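You operate a simulated robot arm through the tools that you are given. There is no shell and no other tool.

You are at the controls of a simulated robot arm. One attempt, no reset.

Task
Clamp the loose brown wheel in the cart's jig, grease its hub, then free it again.
Fine: grey brush, back in the grease tin; the wheel stays on the jig; leave the other wheels. Set down upright: grey brush. A coat counts when it lies all over at full strength: go over it till it gets no stronger.

The check looks at the end state, three seconds after you hand in, the way a careful person would. Anything else that was tipped, shoved, dropped, spilled or broken makes it a failure.

Robot
A 7-joint arm with a two-finger parallel gripper, fixed in place. Base frame: the origin is at the foot of the arm, x ahead of it, y to its left, z up; the work surface is at about z = 620. Lengths are in mm, angles in degrees, forces in N, time in s.
With the tool pointing down near the work surface it reaches from about 120 to 640 mm from the base axis. Its first joint turns from -66.0 to 66.0 degrees. Payload 2.4 kg.
The tool frame sits at the grasp point between the pads (the TCP): z along the fingers, y along the line on which they close. The tips reach 30 mm beyond it. Largest opening 94 mm; finger width 28, thickness 10; the body of the gripper, 50 by 96 mm, starts 55 mm behind the TCP.
Orientation is that of the tool frame in the base frame, as [roll, pitch, yaw] about the fixed x, y, z axes, in that order (R = Rz(yaw) Ry(pitch) Rx(roll)). With the fingers straight down and closing along the base's y, the tool's x points along the base's -x, its y along +y and its z along -z.

Tools
- The arm moves only by the tool jog_arm. Its argument "targets" is a list that holds one entry, the list of rows, each a list of 6 numbers: the shift along the base's x, y, z in units of 20 mm (1.0 is 20 mm), then the turn, a rotation vector about the base's x, y, z in units of 5 degrees (1.0 is 5 degrees). In form: [[[x, y, z, rx, ry, rz], ...]]. A call has 1 to 20 rows; each row shifts and turns the commanded pose from where the row before left it. "claw" is the gripper command, from -1 (fully open) to 1 (shut), values between in proportion, set as the call begins (left out, the last holds). A call with a number of a shift or a turn outside -1 to 1 is refused whole. A row lasts 0.2 s, in which the tool goes at most 50 mm and 8.6 degrees; a call with a longer step from one row to the next is refused whole, and so is a gripper value outside its range. Where a pose cannot be reached the arm comes as near as it can. A force on the tool above 50 N (or 10 N above the force at the start of the call, whichever is more), or a blocked arm, ends the call early, and 0.2 s more pass. Each finger travels about 153 mm/s and halts on what it meets, pressing with about 36 N; the grip force reading is that of the motor and also rises with nothing between the fingers. The clock runs only during rows and for 0.2 s after the last one: add rows that do not move to give the fingers time. It gives the time, the measured TCP pose, the force on the tool (base axes), the opening and the grip force at its end, in the units of the frame above (readings bear some noise), with the torque about the TCP (base axes, N m) and any sound that the robot's microphone picked up.
- Cameras (640 x 400 px; columns grow to the right, rows downward): "scene" is fixed at [24.8, 468.4, 1435.8]; the picture's right is [-0.85, -0.52, 0.00], its down [-0.33, 0.55, -0.77] and it looks along [0.40, -0.66, -0.64] (base axes); focal length 363 px, centre (320, 200). "wrist" rides on the gripper at [76, 14, -103] in the tool frame; the picture's right is [-0.18, 0.98, 0.00], its down [-0.75, -0.14, -0.64] and it looks along [-0.63, -0.12, 0.77] (tool axes); focal length 243 px, centre (320, 200). There is no depth. A picture from a camera that has moved, and an enlarged one, comes with that camera's place and axes in the base frame and with its lens.
- grab_frame(camera): a new picture of that camera. It takes no simulated time.
- inspect(camera, box): a new picture of the part [left, top, right, bottom] of that camera's present view, enlarged. It takes no simulated time.
- sign_off(): hands the job in; it is judged then, once.

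Nothing tells you positions but the pictures and the camera data. Unless the task says otherwise, let go and move clear before handing in.

The tools are called as name(argument=value, ...) on one line, values as JSON. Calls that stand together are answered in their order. jog_arm: Moves the arm, as the interface text tells. Its arguments: {"type":"object","properties":{"targets":{"type":"array","items":{"type":"array","items":{"type":"array","items":{"type":"number"}}}},"claw":{"type":"number"}},"required":["targets"]} The other tools are called the same way: grab_frame (camera) takes a picture; inspect (camera, box) takes an enlarged picture of a part of a camera's view; sign_off () hands the job in.

At the start:

```text
t: 0.0
ee_pos: [343.8, -166.1, 963.2]
tcp_rot: [-180.0, -0.1, -179.9]
wrist_force: [-0.1, -1.2, -0.2]
moment: [0.01, -0.02, -0.03]
finger_gap: 94.3
finger_force: 0.0
```

scene: 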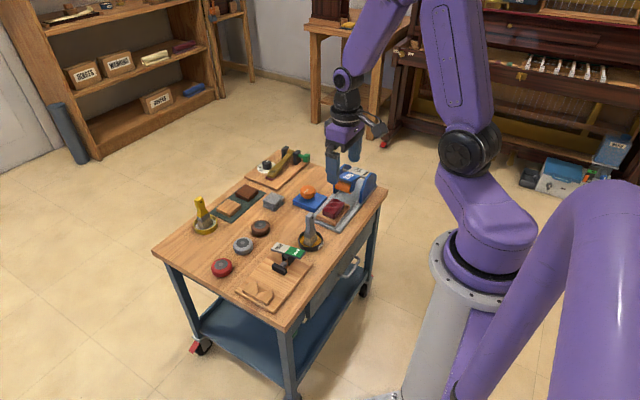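
wrist: 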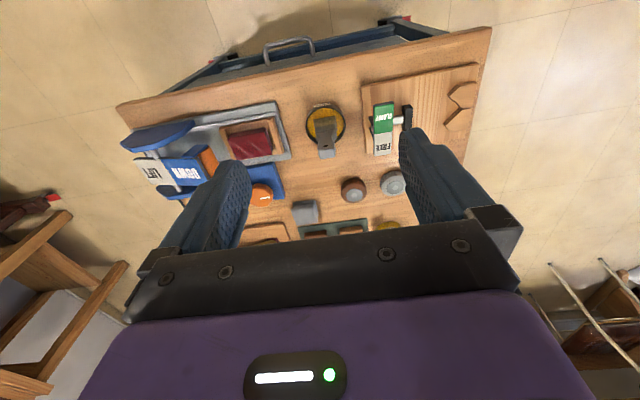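

I see a cart with a jig (wooden board with V block and toggle clamp), wheels (brown, grey, red), a grey brush in a tin, and a yellow brush elsewhere. I'll zoom in for details before moving.

inspect(camera="scene", box=[220, 200, 340, 310])

inspect(camera="scene", box=[180, 140, 390, 260])

inspect(camera="wrist", box=[280, 50, 500, 240])

inspect(camera="wrist", box=[110, 80, 350, 240])

```text
3.64 times, centred on (280, 255) of scene
camera zoom: at [24.8, 468.4, 1435.8], right [-0.85, -0.52, 0.0], down [-0.33, 0.55, -0.77], along [0.4, -0.66, -0.64], focal length 1318 px, centre (466, 0)
```

zoom: 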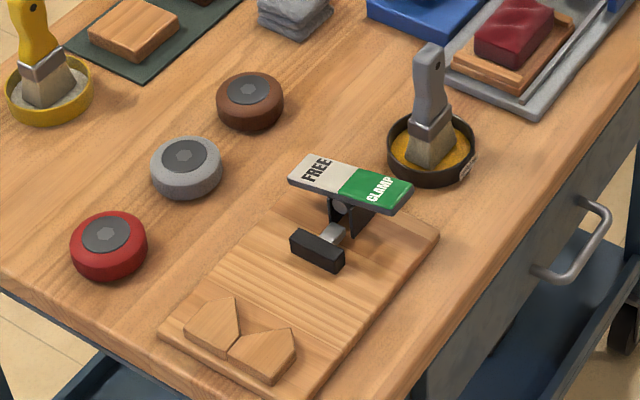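

```text
3.05 times, centred on (285, 200) of scene
camera zoom: at [24.8, 468.4, 1435.8], right [-0.85, -0.52, 0.0], down [-0.33, 0.55, -0.77], along [0.4, -0.66, -0.64], focal length 1105 px, centre (427, 200)
```

zoom: 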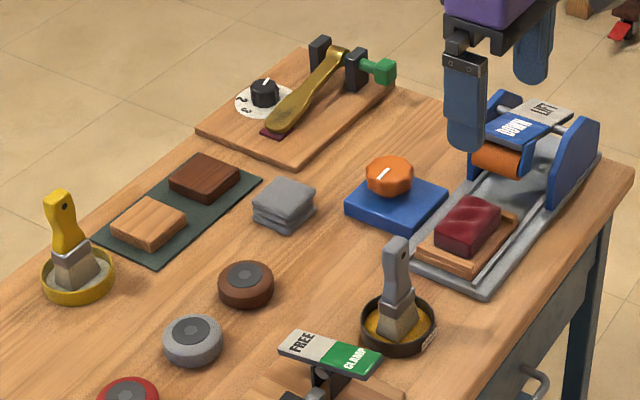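

```text
2.11 times, centred on (390, 145) of wrist
camera zoom: at [268.4, -151.5, 1066.9], right [0.18, 0.98, 0.0], down [0.75, -0.14, 0.64], along [0.63, -0.12, -0.77], focal length 511 px, centre (173, 316)
```

zoom: 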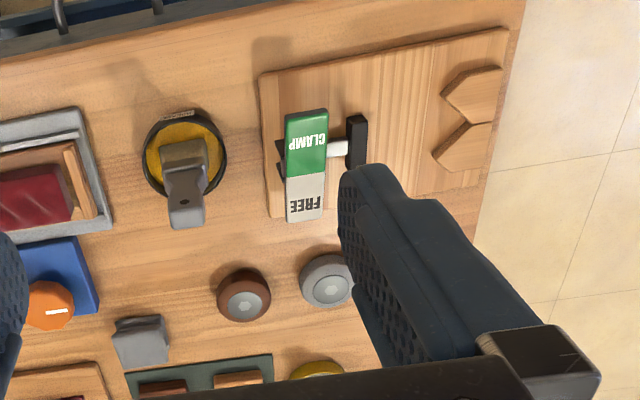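

```text
2.50 times, centred on (230, 160) of wrist
camera zoom: at [268.4, -151.5, 1066.9], right [0.18, 0.98, 0.0], down [0.75, -0.14, 0.64], along [0.63, -0.12, -0.77], focal length 606 px, centre (545, 300)
```

zoom: 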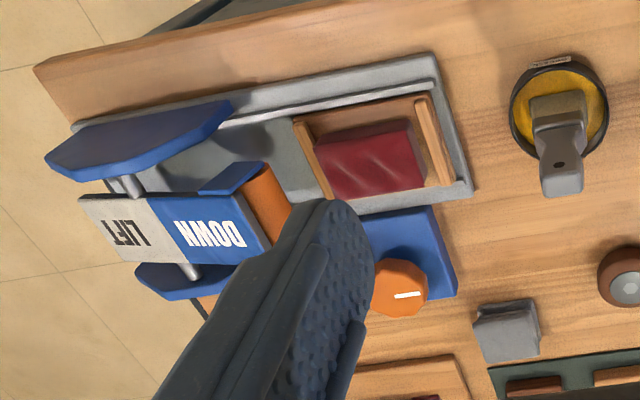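

The jig holds a V-block towards +y (about x=462, y=66), with a seesaw lever (FREE/CLAMP) and pusher pad at about (461, -29). The brown wheel is near (607, -137). I'm moving the wrist camera over the jig for a precise look.

jog_arm(targets=[[[-0.05, 0.84, -0.47, 0, 0, 0], [-0.05, 0.84, -0.47, 0, 0, 0], [-0.05, 0.84, -0.47, 0, 0, 0], [-0.05, 0.84, -0.47, 0, 0, 0], [-0.05, 0.84, -0.47, 0, 0, 0], [-0.05, 0.84, -0.47, 0, 0, 0], [-0.05, 0.84, -0.47, 0, 0, 0], [-0.05, 0.84, -0.47, 0, 0, 0], [-0.05, 0.84, -0.47, 0, 0, 0], [-0.05, 0.84, -0.47, 0, 0, 0], [-0.05, 0.84, -0.47, 0, 0, 0], [-0.05, 0.84, -0.47, 0, 0, 0], [0, 0, 0, 0, 0, 0]]])

grab_frame(camera="wrist")

inspect(camera="wrist", box=[160, 20, 480, 200])

```text
t: 2.8
ee_pos: [333.4, 37.6, 849.5]
tcp_rot: [-180.0, -0.1, 180.0]
wrist_force: [-0.3, -0.5, 0.2]
moment: [-0.07, -0.01, -0.03]
finger_gap: 94.0
finger_force: 0.0
```

```text
taken
camera wrist: at [256.1, 51.0, 953.5], right [0.19, 0.98, 0.0], down [0.75, -0.14, 0.64], along [0.63, -0.12, -0.77], focal length 243 px, centre (320, 200)
```

wrist: 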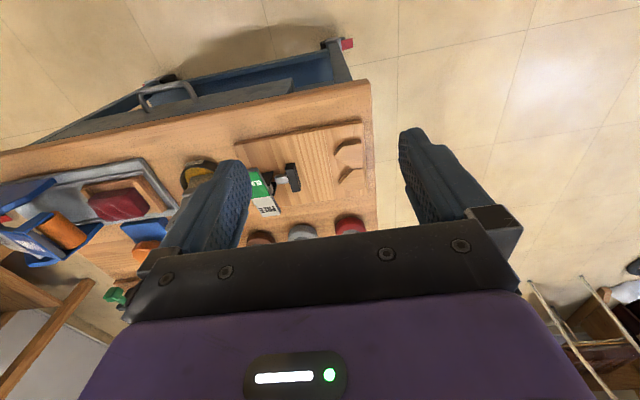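

```text
2.00 times, centred on (320, 110) of wrist
camera zoom: at [256.1, 51.0, 953.5], right [0.19, 0.98, 0.0], down [0.75, -0.14, 0.64], along [0.63, -0.12, -0.77], focal length 485 px, centre (320, 380)
```

zoom: 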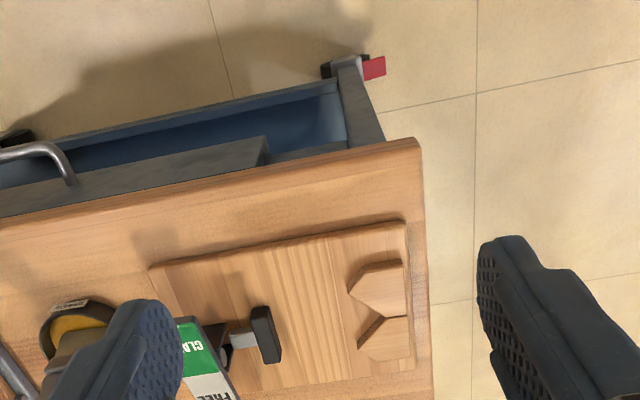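

The camera's upper half looks below the TCP, so I'll bring the TCP right above the jig for a better look.

jog_arm(targets=[[[0.8, -0.1, -0.2, 0, 0, 0], [0.8, -0.1, -0.2, 0, 0, 0], [0.8, -0.1, -0.2, 0, 0, 0], [0.8, -0.1, -0.2, 0, 0, 0], [0.8, -0.1, -0.2, 0, 0, 0], [0.8, -0.1, -0.2, 0, 0, 0], [0.8, -0.1, -0.2, 0, 0, 0], [0.8, -0.1, -0.2, 0, 0, 0], [0, 0, 0, 0, 0, 0]]])

grab_frame(camera="wrist")

inspect(camera="wrist", box=[160, 20, 480, 200])

```text
t: 4.8
ee_pos: [461.0, 19.8, 818.8]
tcp_rot: [179.9, 0.0, -180.0]
wrist_force: [-0.5, -0.4, -0.4]
moment: [-0.01, -0.02, 0.01]
finger_gap: 94.0
finger_force: 0.0
```

```text
taken
camera wrist: at [384.7, 33.8, 922.1], right [0.18, 0.98, 0.0], down [0.75, -0.14, 0.64], along [0.63, -0.12, -0.77], focal length 243 px, centre (320, 200)
```

wrist: 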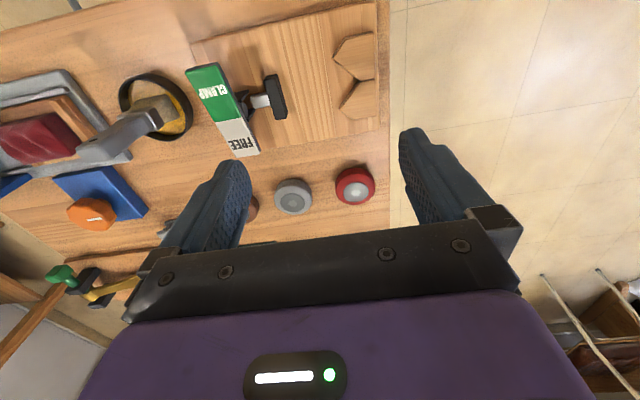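

```text
2.00 times, centred on (320, 110) of wrist
camera zoom: at [384.7, 33.8, 922.1], right [0.18, 0.98, 0.0], down [0.75, -0.14, 0.64], along [0.63, -0.12, -0.77], focal length 485 px, centre (320, 380)
```

zoom: 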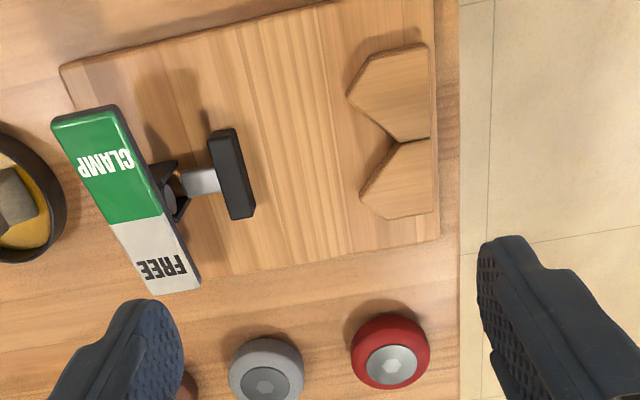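

The jig is aligned with the base axes, with pad face near y≈-20 and V notch near (456, 58). I'll cross-check heights from the scene camera at higher magnification.

inspect(camera="scene", box=[230, 235, 330, 315])

inspect(camera="scene", box=[285, 200, 345, 260])

inspect(camera="scene", box=[200, 205, 280, 285])

```text
5.00 times, centred on (280, 275) of scene
camera zoom: at [24.8, 468.4, 1435.8], right [-0.85, -0.52, 0.0], down [-0.33, 0.55, -0.77], along [0.4, -0.66, -0.64], focal length 1813 px, centre (520, -175)
```

zoom: 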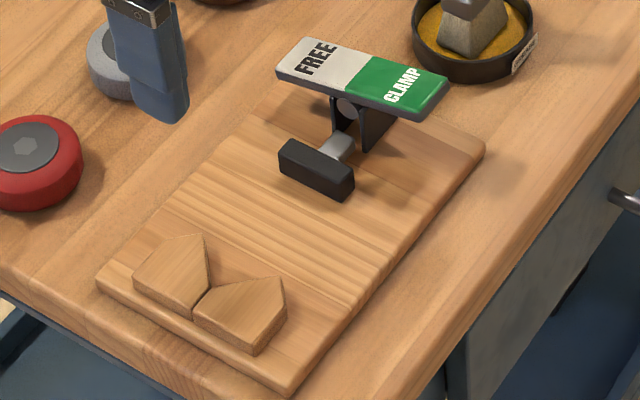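

```text
6.67 times, centred on (315, 230) of scene
camera zoom: at [24.8, 468.4, 1435.8], right [-0.85, -0.52, 0.0], down [-0.33, 0.55, -0.77], along [0.4, -0.66, -0.64], focal length 2417 px, centre (353, 0)
```

zoom: 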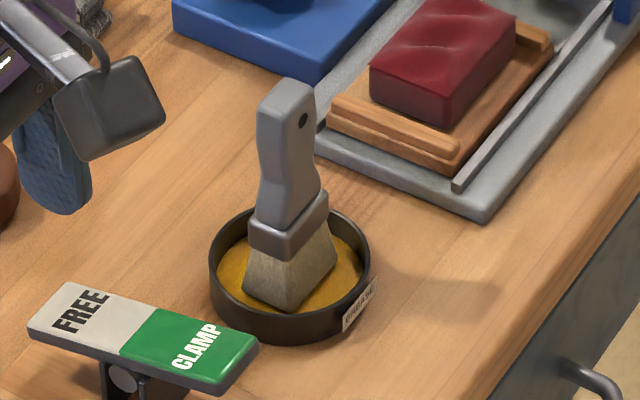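

```text
5.00 times, centred on (240, 245) of scene
camera zoom: at [24.8, 468.4, 1435.8], right [-0.85, -0.52, 0.0], down [-0.33, 0.55, -0.77], along [0.4, -0.66, -0.64], focal length 1813 px, centre (720, -25)
```

zoom: 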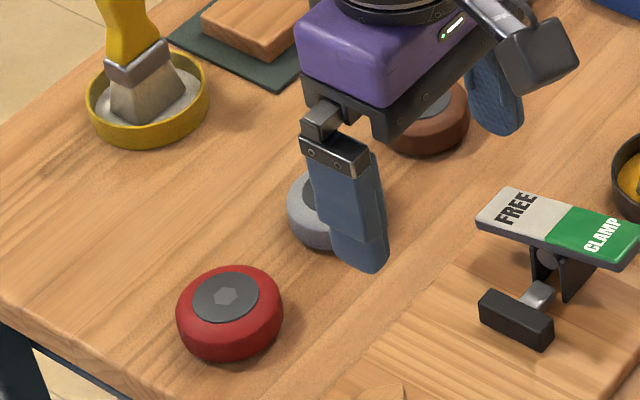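

Next I'll hover over the brown wheel to fix its position and clearances. I'm keeping the fingers above the brush handle (its top is around z≈750).

jog_arm(targets=[[[0.75, -0.98, 0, 0, 0, 0], [0.75, -0.98, 0, 0, 0, 0], [0.75, -0.98, 0, 0, 0, 0], [0.75, -0.98, 0, 0, 0, 0], [0.75, -0.98, 0, 0, 0, 0], [0.75, -0.98, 0, 0, 0, 0], [0.75, -0.98, 0, 0, 0, 0], [0.75, -0.98, 0, 0, 0, 0], [0, 0, -1, 0, 0, 0], [0, 0, 0, 0, 0, 0]]])

grab_frame(camera="wrist")

inspect(camera="wrist", box=[160, 20, 480, 200])

grab_frame(camera="scene")

```text
t: 7.0
ee_pos: [579.1, -138.4, 797.1]
tcp_rot: [-180.0, 0.0, 179.9]
wrist_force: [0.0, -1.6, -0.1]
moment: [0.02, 0.01, 0.01]
finger_gap: 94.1
finger_force: 0.1
```

```text
taken
camera wrist: at [502.7, -123.9, 901.0], right [0.18, 0.98, 0.0], down [0.75, -0.14, 0.64], along [0.63, -0.12, -0.77], focal length 243 px, centre (320, 200)
```

wrist: 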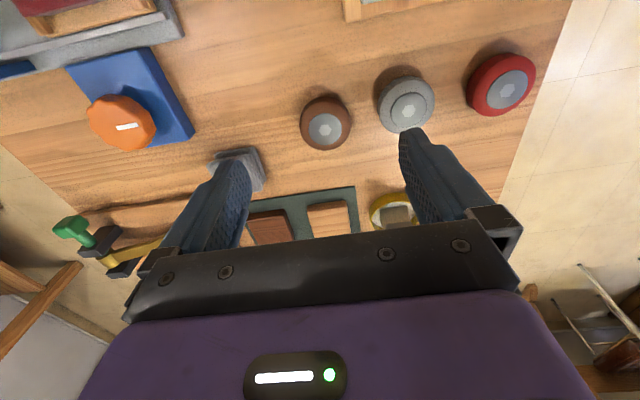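

```text
2.00 times, centred on (320, 110) of wrist
camera zoom: at [502.7, -123.9, 901.0], right [0.18, 0.98, 0.0], down [0.75, -0.14, 0.64], along [0.63, -0.12, -0.77], focal length 485 px, centre (320, 380)
```

zoom: 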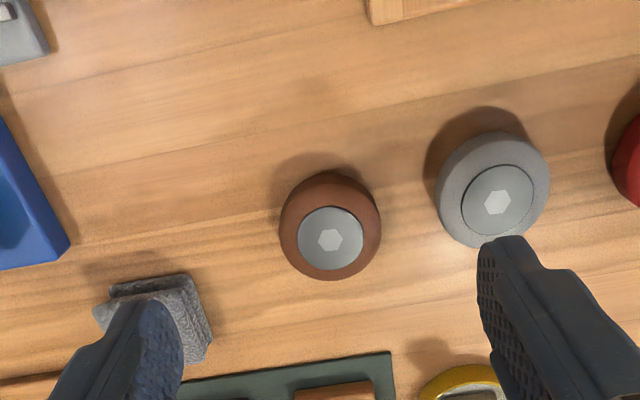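

```text
taken
```

scene: 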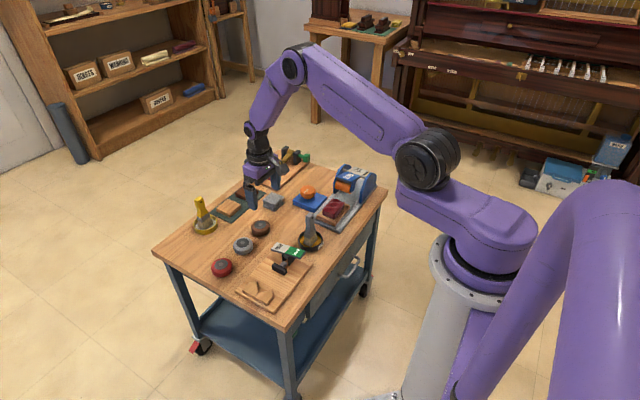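

The brown wheel sits at roughly (615, -139), with about 31 mm between it and the grey wheel. I'll narrow the opening to about 75 mm and come down part-way to check alignment.

jog_arm(targets=[[[0.36, 0, -0.6, 0, 0, 0], [0.36, 0, -0.6, 0, 0, 0], [0.36, 0, -0.6, 0, 0, 0], [0.36, 0, -0.6, 0, 0, 0], [0.36, 0, -0.6, 0, 0, 0], [0, 0, 0, 0, 0, 0]]], claw=-0.6)

grab_frame(camera="wrist")

inspect(camera="wrist", box=[200, 60, 440, 240])

inspect(camera="scene", box=[200, 150, 300, 270])

```text
t: 8.4
ee_pos: [616.2, -136.3, 740.0]
tcp_rot: [180.0, 0.0, 180.0]
wrist_force: [-0.1, -0.6, -0.2]
moment: [0.01, 0.0, -0.02]
finger_gap: 75.1
finger_force: 0.0
```

```text
taken
camera wrist: at [540.0, -122.1, 842.9], right [0.18, 0.98, 0.0], down [0.75, -0.14, 0.64], along [0.63, -0.12, -0.77], focal length 243 px, centre (320, 200)
```

wrist: 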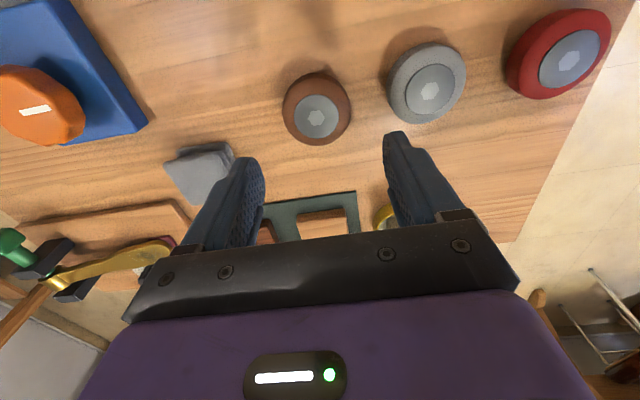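

```text
2.22 times, centred on (320, 150) of wrist
camera zoom: at [540.0, -122.1, 842.9], right [0.18, 0.98, 0.0], down [0.75, -0.14, 0.64], along [0.63, -0.12, -0.77], focal length 539 px, centre (320, 311)
```

zoom: 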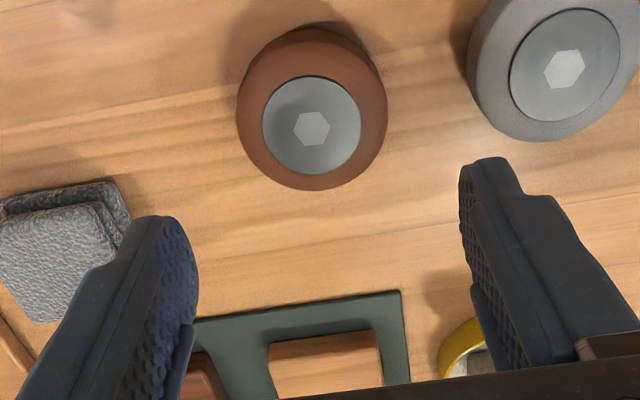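

```text
3.33 times, centred on (250, 210) of scene
camera zoom: at [24.8, 468.4, 1435.8], right [-0.85, -0.52, 0.0], down [-0.33, 0.55, -0.77], along [0.4, -0.66, -0.64], focal length 1209 px, centre (553, 167)
```

zoom: 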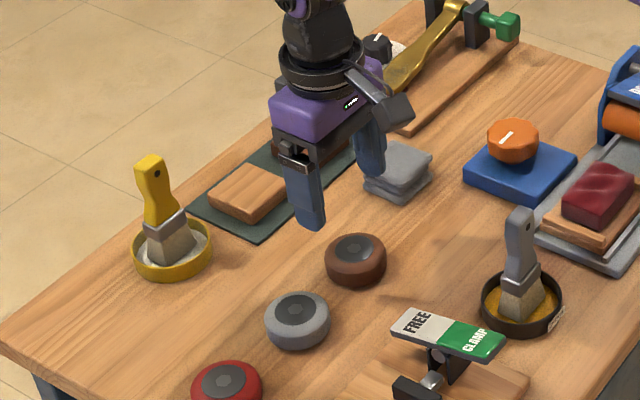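

The readings agree: the wheel's hub is at (613, -139), top z≈648, diameter about 58. I'm descending over it with the fingers on its ±y sides.

jog_arm(targets=[[[-0.05, -0.05, -0.9, 0, 0, 0], [-0.05, -0.05, -0.9, 0, 0, 0], [-0.05, -0.04, -0.9, 0, 0, 0], [0, 0, -0.8, 0, 0, 0], [0, 0, -0.7, 0, 0, 0], [0, 0, 0, 0, 0, 0], [0, 0, 0, 0, 0, 0]]])

grab_frame(camera="wrist")

inspect(camera="scene", box=[200, 170, 300, 270])

```text
t: 10.0
ee_pos: [611.7, -138.5, 655.1]
tcp_rot: [-180.0, 0.0, 179.9]
wrist_force: [-0.7, -0.1, 0.5]
moment: [-0.03, 0.03, 0.01]
finger_gap: 75.1
finger_force: 0.0
```

```text
taken
camera wrist: at [536.2, -125.8, 758.4], right [0.18, 0.98, 0.0], down [0.75, -0.14, 0.64], along [0.63, -0.12, -0.77], focal length 243 px, centre (320, 200)
```

wrist: 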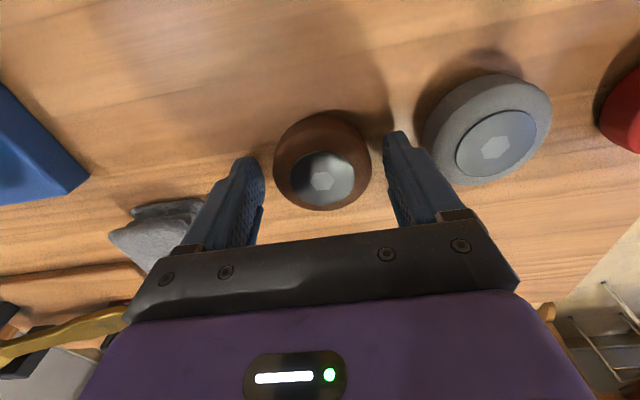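

```text
4.00 times, centred on (250, 220) of scene
camera zoom: at [24.8, 468.4, 1435.8], right [-0.85, -0.52, 0.0], down [-0.33, 0.55, -0.77], along [0.4, -0.66, -0.64], focal length 1450 px, centre (600, 120)
```

zoom: 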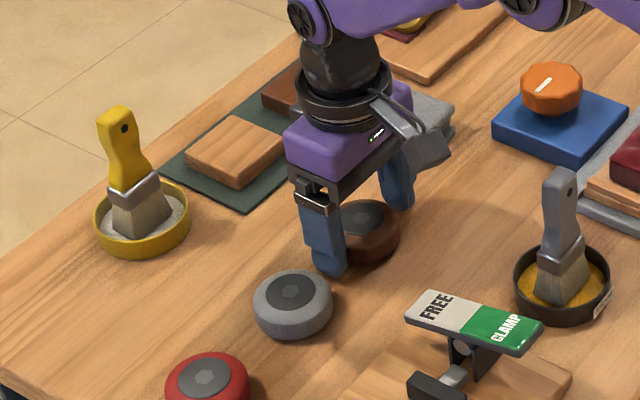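

The fingers straddle the wheel and are well centred. Closing now, then a small lift.

jog_arm(targets=[[[0, 0, 0, 0, 0, 0], [0, 0, 0, 0, 0, 0], [0, 0, 0, 0, 0, 0], [0, 0, 0.5, 0, 0, 0], [0, 0, 0.5, 0, 0, 0], [0, 0, 0, 0, 0, 0]]], claw=1)

grab_frame(camera="wrist")

inspect(camera="scene", box=[200, 170, 300, 270])

```text
t: 11.4
ee_pos: [615.2, -139.0, 676.7]
tcp_rot: [179.9, 0.3, -179.9]
wrist_force: [3.4, 4.3, 7.8]
moment: [0.09, -0.06, 0.01]
finger_gap: 0.0
finger_force: 32.7
```

```text
taken
camera wrist: at [538.5, -124.3, 780.0], right [0.18, 0.98, 0.0], down [0.75, -0.14, 0.65], along [0.64, -0.12, -0.76], focal length 243 px, centre (320, 200)
```

wrist: 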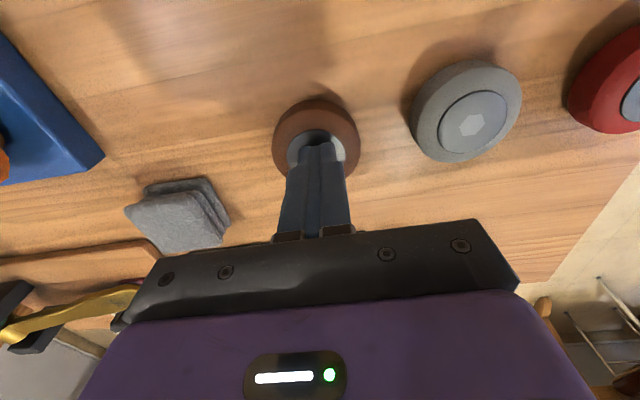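

```text
4.00 times, centred on (250, 220) of scene
camera zoom: at [24.7, 468.6, 1435.7], right [-0.85, -0.52, 0.0], down [-0.33, 0.55, -0.77], along [0.4, -0.66, -0.64], focal length 1450 px, centre (600, 120)
```

zoom: 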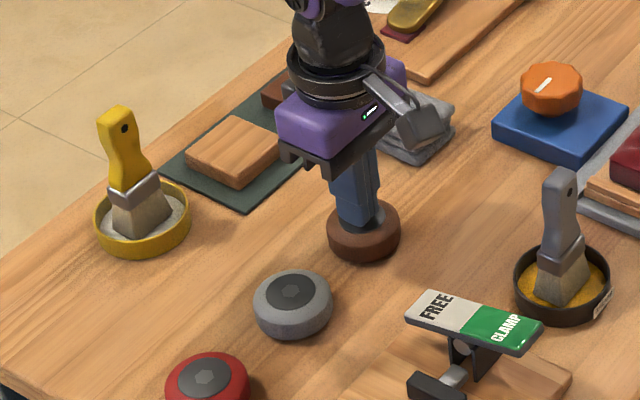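

The fingers slipped up over the rounded rim and shut above the hub, so the wheel is not held. I'll rise straight up, reopen and look again.

jog_arm(targets=[[[0, 0, 0.5, 0, 0, 0], [0, 0, 1, 0, 0, 0], [0, 0, 1, 0, 0, 0], [0, 0, 0, 0, 0, 0]]])

jog_arm(targets=[[[0, 0, 0, 0, 0, 0], [0, 0, 0, 0, 0, 0], [0, 0, 0, 0, 0, 0]]], claw=-0.6)

grab_frame(camera="wrist")

inspect(camera="wrist", box=[240, 80, 400, 200])

inspect(camera="scene", box=[225, 195, 285, 265])

```text
t: 12.4
ee_pos: [613.8, -139.2, 725.2]
tcp_rot: [180.0, 0.1, 180.0]
wrist_force: [0.2, 0.3, 0.2]
moment: [-0.01, 0.0, 0.0]
finger_gap: 0.0
finger_force: 32.8
```

```text
t: 13.2
ee_pos: [611.9, -140.2, 725.5]
tcp_rot: [180.0, 0.0, -179.9]
wrist_force: [0.0, -0.3, 0.1]
moment: [-0.01, -0.02, 0.0]
finger_gap: 75.2
finger_force: 0.1
```

```text
taken
camera wrist: at [537.2, -126.3, 829.1], right [0.18, 0.98, 0.0], down [0.75, -0.14, 0.64], along [0.63, -0.12, -0.77], focal length 243 px, centre (320, 200)
```

wrist: 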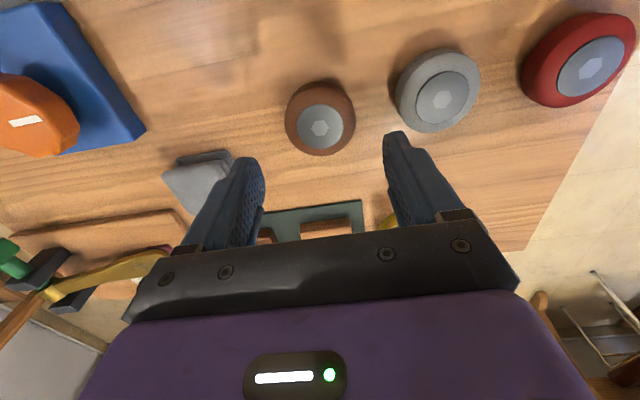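

```text
3.33 times, centred on (320, 140) of wrist
camera zoom: at [537.2, -126.3, 829.1], right [0.18, 0.98, 0.0], down [0.75, -0.14, 0.64], along [0.63, -0.12, -0.77], focal length 809 px, centre (320, 400)
```

zoom: 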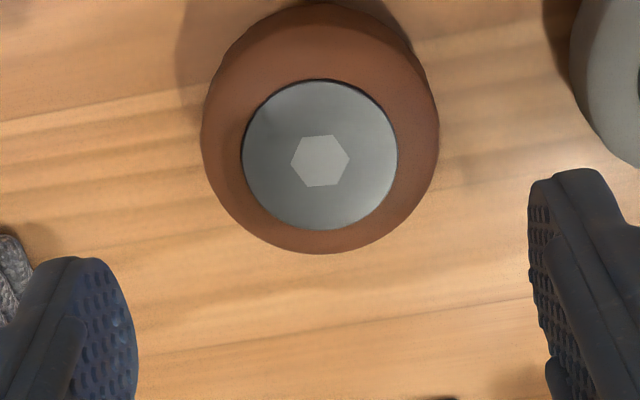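

```text
5.71 times, centred on (255, 230) of scene
camera zoom: at [24.8, 468.4, 1435.8], right [-0.85, -0.52, 0.0], down [-0.33, 0.55, -0.77], along [0.4, -0.66, -0.64], focal length 2072 px, centre (691, 29)
```

zoom: 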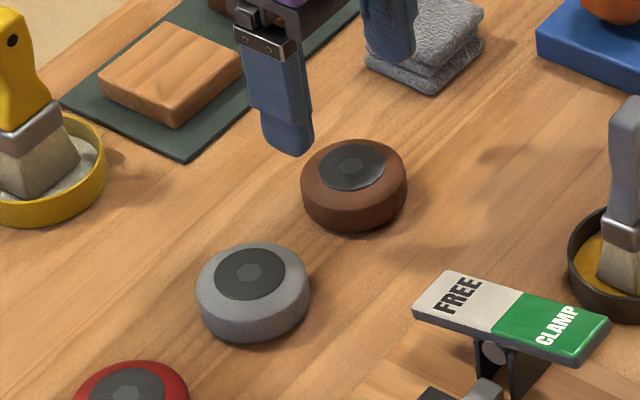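

The wheel has stayed in place and upright. I'll go lower this time (tips about 2 mm above the table) and close without lifting first to check the grip.

jog_arm(targets=[[[0.05, 0, -0.9, 0, 0, 0], [0, 0, -0.9, 0, 0, 0], [0, 0, -0.8, 0, 0, 0], [0, 0, -0.7, 0, 0, 0], [0, 0, -0.38, 0, 0, 0], [0, 0, 0, 0, 0, 0], [0, 0, 0, 0, 0, 0]]])

jog_arm(targets=[[[0, 0, 0, 0, 0, 0], [0, 0, 0, 0, 0, 0]]], claw=-0.1)

grab_frame(camera="wrist")

inspect(camera="scene", box=[225, 195, 285, 265])

```text
t: 14.8
ee_pos: [611.3, -140.4, 652.5]
tcp_rot: [-180.0, -0.1, -180.0]
wrist_force: [-0.7, -0.3, 0.2]
moment: [0.0, 0.02, 0.02]
finger_gap: 75.4
finger_force: 0.1
```

```text
t: 15.4
ee_pos: [610.5, -140.0, 652.8]
tcp_rot: [180.0, -0.1, -179.9]
wrist_force: [-0.1, -0.5, 0.7]
moment: [-0.05, 0.02, -0.01]
finger_gap: 56.6
finger_force: 35.9
```

```text
taken
camera wrist: at [535.2, -125.5, 756.1], right [0.18, 0.98, 0.0], down [0.75, -0.14, 0.64], along [0.63, -0.12, -0.77], focal length 243 px, centre (320, 200)
```

wrist: 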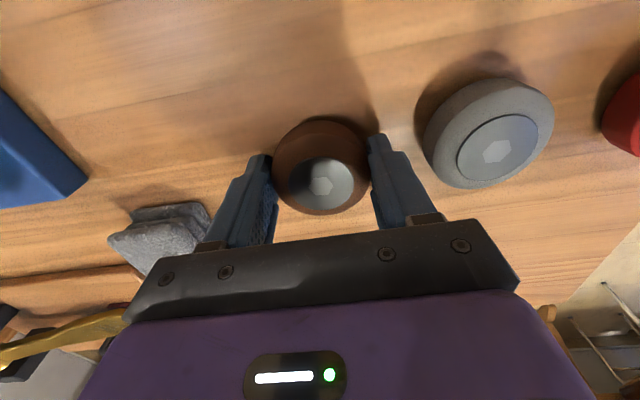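

```text
5.71 times, centred on (255, 230) of scene
camera zoom: at [24.8, 468.4, 1435.8], right [-0.85, -0.52, 0.0], down [-0.33, 0.55, -0.77], along [0.4, -0.66, -0.64], focal length 2072 px, centre (691, 29)
```

zoom: 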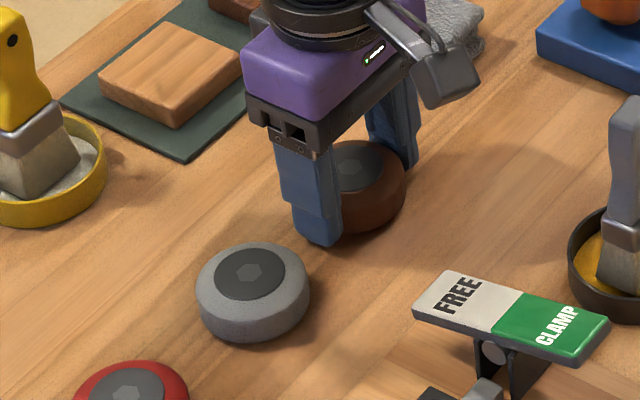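

The gap now reads 56.6 mm with firm force, so the wheel is gripped. I'll lift gently and check that it holds.

jog_arm(targets=[[[0, 0, 0.1, 0, 0, 0], [0, 0, 0.15, 0, 0, 0], [0, 0, 0.2, 0, 0, 0], [0, 0, 0, 0, 0, 0]]])

inspect(camera="scene", box=[225, 195, 285, 265])

```text
t: 16.4
ee_pos: [612.8, -139.4, 660.9]
tcp_rot: [-179.9, -0.2, -180.0]
wrist_force: [0.3, 0.1, -2.0]
moment: [0.0, 0.03, 0.03]
finger_gap: 56.6
finger_force: 35.8
```

```text
5.71 times, centred on (255, 230) of scene
camera zoom: at [24.8, 468.4, 1435.8], right [-0.85, -0.52, 0.0], down [-0.33, 0.55, -0.77], along [0.4, -0.66, -0.64], focal length 2072 px, centre (691, 29)
```

zoom: 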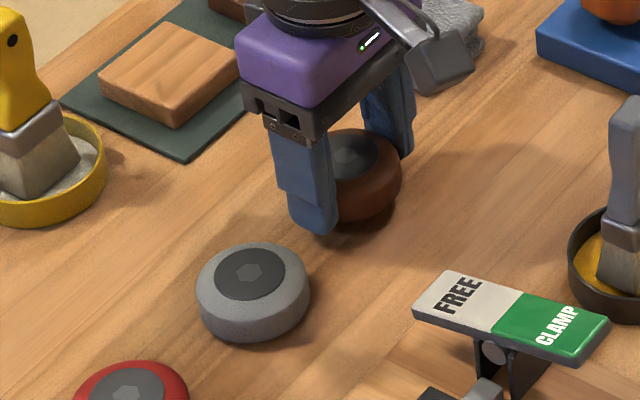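

The wheel is lifted and held firmly. Raising it well clear, then carrying it over the jig while turning -90° so the fingers close along x there.

jog_arm(targets=[[[0, 0, 0.8, 0, 0, 0], [0, 0, 0.9, 0, 0, 0], [0, 0, 0.9, 0, 0, 0], [0, 0, 0.9, 0, 0, 0], [0, 0, 0.9, 0, 0, 0], [0, 0, 0.9, 0, 0, 0], [0, 0, 0, 0, 0, 0]]])

jog_arm(targets=[[[-0.433, 0.428, 0, 0, 0, -1], [-0.433, 0.428, 0, 0, 0, -1], [-0.433, 0.428, 0, 0, 0, -1], [-0.433, 0.428, 0, 0, 0, -1], [-0.433, 0.428, 0, 0, 0, -1], [-0.433, 0.428, 0, 0, 0, -1], [-0.433, 0.428, 0, 0, 0, -1], [-0.433, 0.428, 0, 0, 0, -1], [-0.433, 0.428, 0, 0, 0, -1], [-0.433, 0.428, 0, 0, 0, -1], [-0.433, 0.428, 0, 0, 0, -1], [-0.433, 0.428, 0, 0, 0, -1], [-0.433, 0.428, 0, 0, 0, -1], [-0.433, 0.428, 0, 0, 0, -1], [-0.433, 0.428, 0, 0, 0, -1], [-0.433, 0.428, 0, 0, 0, -1], [-0.433, 0.428, 0, 0, 0, -1], [-0.433, 0.428, 0, 0, 0, -1], [0, 0, 0, 0, 0, 0], [0, 0, 0, 0, 0, 0]]])

grab_frame(camera="wrist")

grab_frame(camera="scene")

```text
t: 18.0
ee_pos: [617.7, -140.6, 761.8]
tcp_rot: [179.9, 0.0, -180.0]
wrist_force: [0.4, -0.7, -1.1]
moment: [0.02, -0.03, 0.01]
finger_gap: 56.7
finger_force: 35.7
out of reach, approached as far as the arm can: row 1
```

```text
t: 22.2
ee_pos: [462.9, 12.7, 759.4]
tcp_rot: [-179.9, -0.1, 89.9]
wrist_force: [-0.2, -0.5, -1.8]
moment: [0.01, 0.02, -0.02]
finger_gap: 56.5
finger_force: 35.8
```

```text
taken
camera wrist: at [477.4, 88.9, 862.8], right [0.98, -0.18, 0.0], down [-0.14, -0.75, 0.64], along [-0.12, -0.63, -0.77], focal length 243 px, centre (320, 200)
```

wrist: 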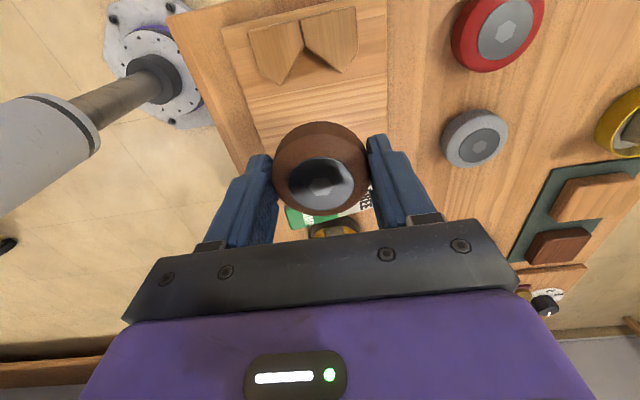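

```text
taken
```

scene: 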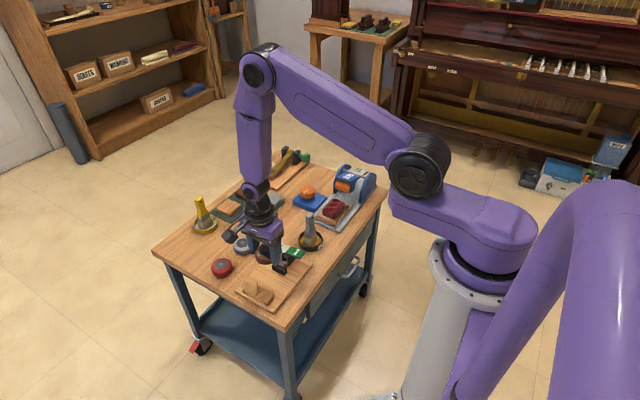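

The wheel is over the jig with fingers along x. Zooming on the V-block from this view to refine its location.

inspect(camera="wrist", box=[210, 0, 400, 120])

inspect(camera="wrist", box=[260, 110, 380, 240])

inspect(camera="scene", box=[220, 225, 320, 315])

```text
3.33 times, centred on (305, 60) of wrist
camera zoom: at [477.4, 88.9, 862.8], right [0.98, -0.18, 0.0], down [-0.14, -0.75, 0.64], along [-0.12, -0.63, -0.77], focal length 809 px, centre (370, 667)
```

zoom: 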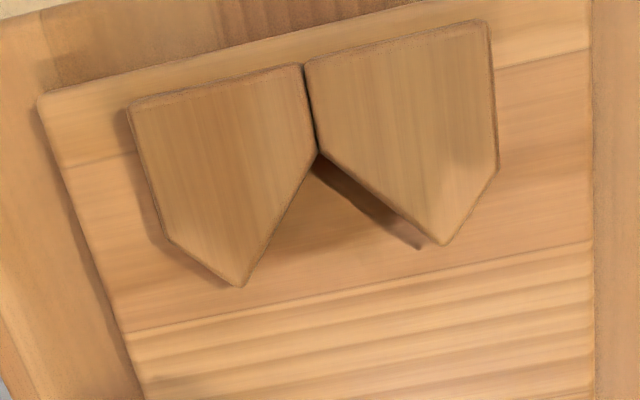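

```text
3.08 times, centred on (320, 175) of wrist
camera zoom: at [477.4, 88.9, 862.8], right [0.98, -0.18, 0.0], down [-0.14, -0.75, 0.64], along [-0.12, -0.63, -0.77], focal length 746 px, centre (320, 277)
```

zoom: 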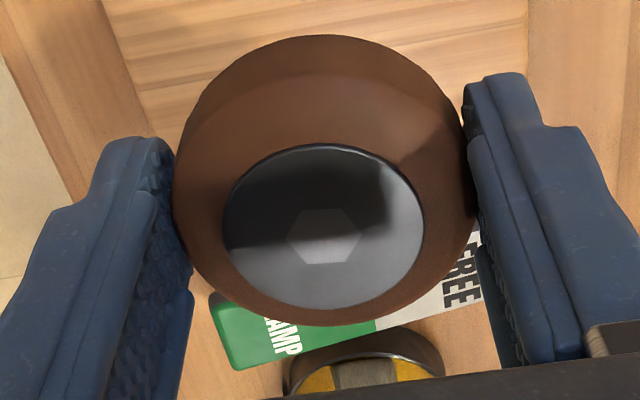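

```text
4.44 times, centred on (270, 270) of scene
camera zoom: at [24.8, 468.4, 1435.8], right [-0.85, -0.52, 0.0], down [-0.33, 0.55, -0.77], along [0.4, -0.66, -0.64], focal length 1611 px, centre (542, -111)
```

zoom: 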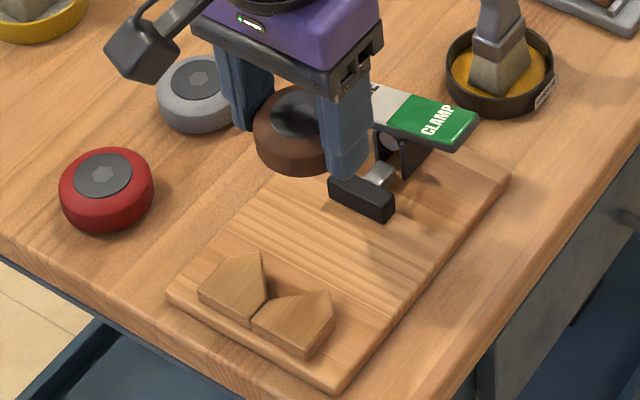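

The notch comes out at about (459, 61.5) with the block tips at y≈38.5. The wheel hangs about 3 mm to the -y side of the TCP, so I'm aiming the TCP at (459, 23) and coming down most of the way.

jog_arm(targets=[[[-0.195, 0.5, 0, 0, 0, 0], [0, 0, -0.9, 0, 0, 0], [0, 0, -0.9, 0, 0, 0], [0, 0, -0.9, 0, 0, 0], [0, 0, -0.8, 0, 0, 0], [0, 0, -0.5, 0, 0, 0], [0, 0, 0, 0, 0, 0], [0, 0, 0, 0, 0, 0]]])

grab_frame(camera="wrist")

inspect(camera="wrist", box=[200, 60, 440, 240])

inspect(camera="scene", box=[220, 225, 320, 315])

```text
t: 24.0
ee_pos: [458.4, 24.9, 680.3]
tcp_rot: [180.0, -0.1, 90.0]
wrist_force: [-0.8, -0.9, -0.8]
moment: [0.0, 0.01, 0.01]
finger_gap: 56.7
finger_force: 35.8
```

```text
taken
camera wrist: at [472.4, 100.1, 783.6], right [0.98, -0.18, 0.0], down [-0.14, -0.75, 0.64], along [-0.12, -0.63, -0.77], focal length 243 px, centre (320, 200)
```

wrist: 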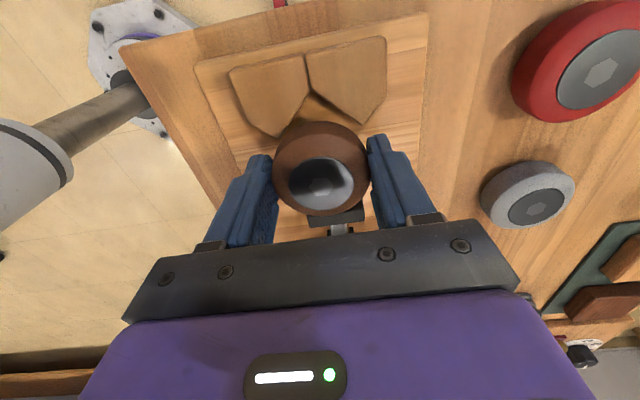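

```text
2.22 times, centred on (320, 150) of wrist
camera zoom: at [472.4, 100.1, 783.6], right [0.98, -0.18, 0.0], down [-0.14, -0.75, 0.64], along [-0.12, -0.63, -0.77], focal length 539 px, centre (320, 311)
```

zoom: 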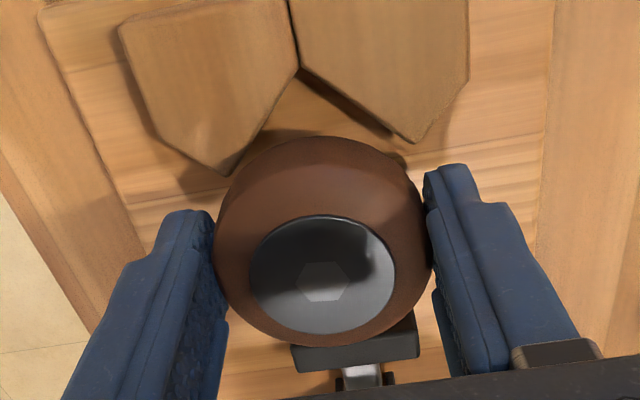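

```text
4.44 times, centred on (270, 270) of scene
camera zoom: at [24.8, 468.4, 1435.8], right [-0.85, -0.52, 0.0], down [-0.33, 0.55, -0.77], along [0.4, -0.66, -0.64], focal length 1611 px, centre (542, -111)
```

zoom: 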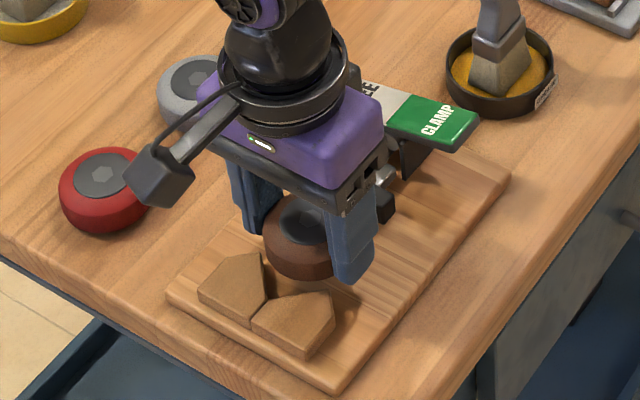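

The wheel centre is around (458, 20), about 3 mm from seating in the V. I'll back off 2 mm in y so the fingers clear the block tip, then lower carefully.

jog_arm(targets=[[[0.06, -0.11, 0, 0, 0, 0], [0, 0, -0.3, 0, 0, 0], [0, 0, -0.25, 0, 0, 0], [0, 0, 0, 0, 0, 0]]])

jog_arm(targets=[[[0, 0, -0.1, 0, 0, 0], [0, 0, 0, 0, 0, 0]]])

inspect(camera="scene", box=[240, 235, 310, 305])

inspect(camera="wrist", box=[200, 60, 440, 240])

```text
t: 25.0
ee_pos: [458.6, 22.0, 669.0]
tcp_rot: [180.0, -0.1, 90.1]
wrist_force: [0.4, -0.5, -1.5]
moment: [0.02, -0.01, -0.02]
finger_gap: 56.6
finger_force: 36.6
```

```text
t: 25.6
ee_pos: [460.0, 22.6, 666.6]
tcp_rot: [-180.0, 0.0, 90.0]
wrist_force: [0.0, -0.4, -1.4]
moment: [0.02, -0.01, -0.05]
finger_gap: 56.7
finger_force: 36.2
```

```text
5.71 times, centred on (275, 270) of scene
camera zoom: at [24.8, 468.4, 1435.8], right [-0.85, -0.52, 0.0], down [-0.33, 0.55, -0.77], along [0.4, -0.66, -0.64], focal length 2072 px, centre (577, -200)
```

zoom: 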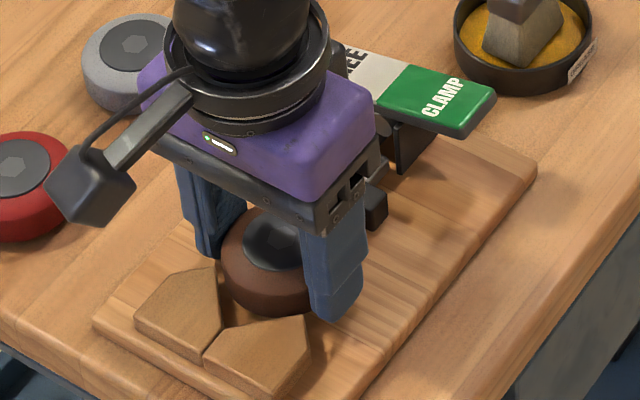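

```text
2.22 times, centred on (320, 150) of wrist
camera zoom: at [474.0, 98.0, 769.9], right [0.98, -0.18, 0.0], down [-0.14, -0.75, 0.64], along [-0.12, -0.63, -0.77], focal length 539 px, centre (320, 311)
```

zoom: 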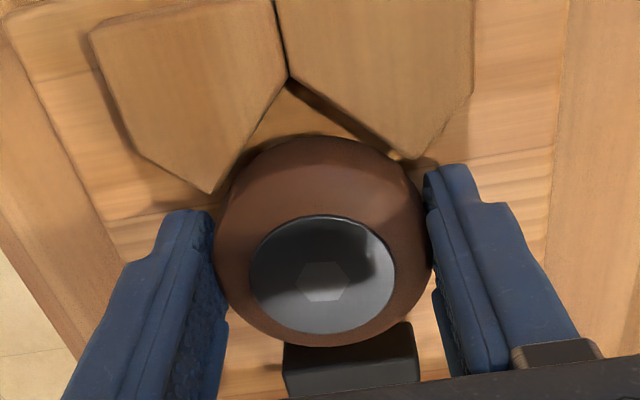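

Nearly at the plate with good lateral clearance. Stepping down about 1 mm at a time to feel for contact.

jog_arm(targets=[[[0, 0, -0.05, 0, 0, 0], [0, 0, -0.05, 0, 0, 0], [0, 0, 0, 0, 0, 0]]])

jog_arm(targets=[[[0, 0, -0.05, 0, 0, 0], [0, 0, 0, 0, 0, 0]]])

jog_arm(targets=[[[0, 0, -0.05, 0, 0, 0], [0, 0, 0, 0, 0, 0]]])

```text
t: 26.4
ee_pos: [459.4, 22.4, 664.7]
tcp_rot: [180.0, 0.0, 90.0]
wrist_force: [0.4, -0.6, -1.2]
moment: [0.02, -0.01, 0.03]
finger_gap: 56.5
finger_force: 36.1
```

```text
t: 27.0
ee_pos: [460.0, 20.9, 666.8]
tcp_rot: [180.0, 0.0, 90.0]
wrist_force: [-3.4, -2.0, 24.4]
moment: [-0.2, 0.25, -0.02]
finger_gap: 56.5
finger_force: 36.2
```

```text
t: 27.4
ee_pos: [459.5, 22.4, 664.8]
tcp_rot: [-179.9, 0.0, 90.0]
wrist_force: [-4.1, -1.3, 14.7]
moment: [-0.1, 0.11, 0.02]
finger_gap: 56.4
finger_force: 36.8
stopped in row 2: the force on the tool passed its limit at 55 N (the readings are from after the stop); the commanded pose is now the measured one
```

Contact with the plate at TCP z≈664.7: the wheel is seated on the jig. Releasing it and retreating straight up.

jog_arm(targets=[[[0, 0, 0.02, 0, 0, 0], [0, 0, 0, 0, 0, 0]]])

jog_arm(targets=[[[0, 0, 0, 0, 0, 0], [0, 0, 0, 0, 0, 0]]], claw=-0.55)

grab_frame(camera="wrist")

inspect(camera="scene", box=[240, 235, 310, 305])

```text
t: 28.0
ee_pos: [459.9, 22.6, 664.8]
tcp_rot: [-180.0, 0.0, 90.0]
wrist_force: [0.2, 0.0, -1.8]
moment: [-0.03, 0.03, 0.0]
finger_gap: 56.5
finger_force: 36.1
```

```text
t: 28.6
ee_pos: [459.8, 22.9, 664.9]
tcp_rot: [180.0, 0.0, 90.0]
wrist_force: [0.5, -1.0, 0.4]
moment: [-0.01, -0.02, 0.02]
finger_gap: 73.0
finger_force: 0.1
```

```text
taken
camera wrist: at [474.1, 97.8, 768.7], right [0.98, -0.18, 0.0], down [-0.14, -0.75, 0.64], along [-0.12, -0.63, -0.77], focal length 243 px, centre (320, 200)
```

wrist: 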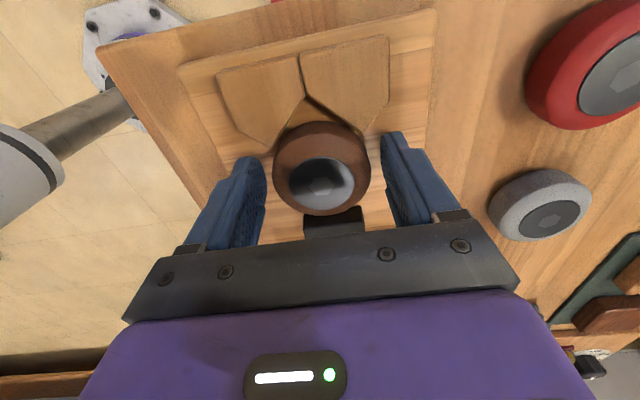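

```text
5.71 times, centred on (275, 270) of scene
camera zoom: at [24.8, 468.4, 1435.8], right [-0.85, -0.52, 0.0], down [-0.33, 0.55, -0.77], along [0.4, -0.66, -0.64], focal length 2072 px, centre (577, -200)
```

zoom: 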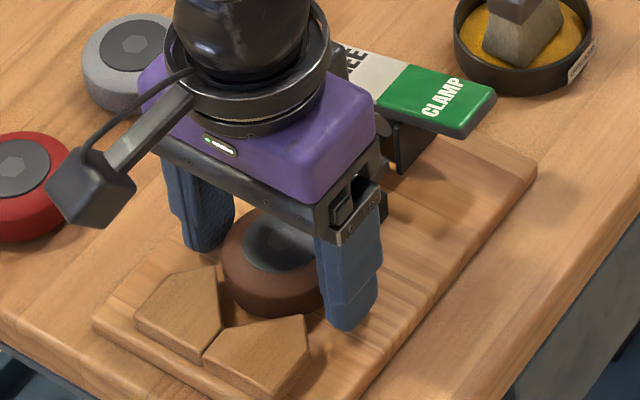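

The wheel sits cleanly between pad and V-block. Retreating up, then viewing the lever and the brush.

jog_arm(targets=[[[0, 0, 0.5, 0, 0, 0], [0, 0, 1, 0, 0, 0], [0, 0, 1, 0, 0, 0], [0, 0, 1, 0, 0, 0], [0, 0, 1, 0, 0, 0], [0, 0, 1, 0, 0, 0], [0, 0, 1, 0, 0, 0], [0, -1, 0.5, 0, 0, 0], [0, -1, 0, 0, 0, 0], [0, -1, 0, 0, 0, 0], [0, -1, 0, 0, 0, 0], [0, -0.8, 0, 0, 0, 0], [0, 0, 0, 0, 0, 0]]])

grab_frame(camera="wrist")

inspect(camera="wrist", box=[200, 0, 440, 180])

inspect(camera="scene", box=[240, 225, 320, 305])

```text
t: 31.4
ee_pos: [460.4, -75.2, 803.8]
tcp_rot: [180.0, 0.0, 90.0]
wrist_force: [0.5, 0.4, -0.4]
moment: [0.0, -0.01, -0.01]
finger_gap: 72.7
finger_force: 0.0
```

```text
taken
camera wrist: at [475.3, 1.2, 908.6], right [0.98, -0.18, 0.0], down [-0.14, -0.75, 0.64], along [-0.12, -0.63, -0.77], focal length 243 px, centre (320, 200)
```

wrist: 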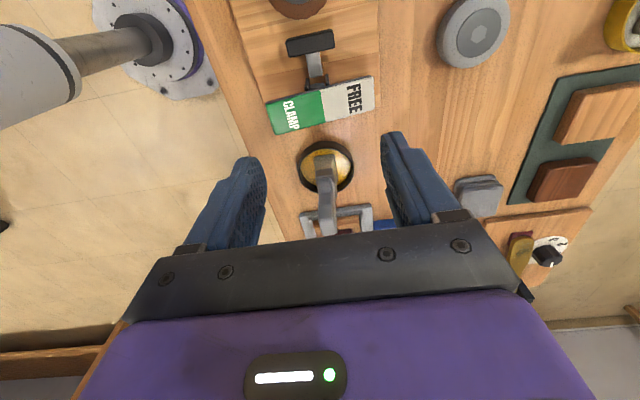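

```text
2.22 times, centred on (320, 90) of wrist
camera zoom: at [475.3, 1.2, 908.6], right [0.98, -0.18, 0.0], down [-0.14, -0.75, 0.64], along [-0.12, -0.63, -0.77], focal length 539 px, centre (320, 444)
```

zoom: 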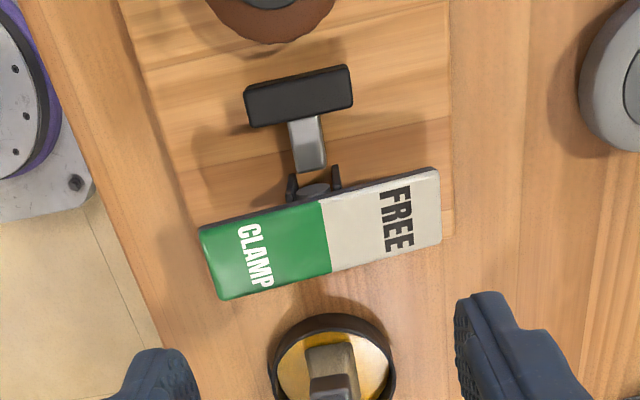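

```text
5.00 times, centred on (280, 265) of scene
camera zoom: at [24.8, 468.4, 1435.8], right [-0.85, -0.52, 0.0], down [-0.33, 0.55, -0.77], along [0.4, -0.66, -0.64], focal length 1813 px, centre (520, -125)
```

zoom: 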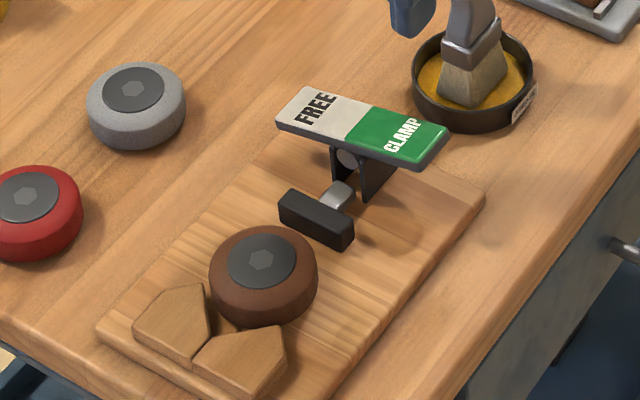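

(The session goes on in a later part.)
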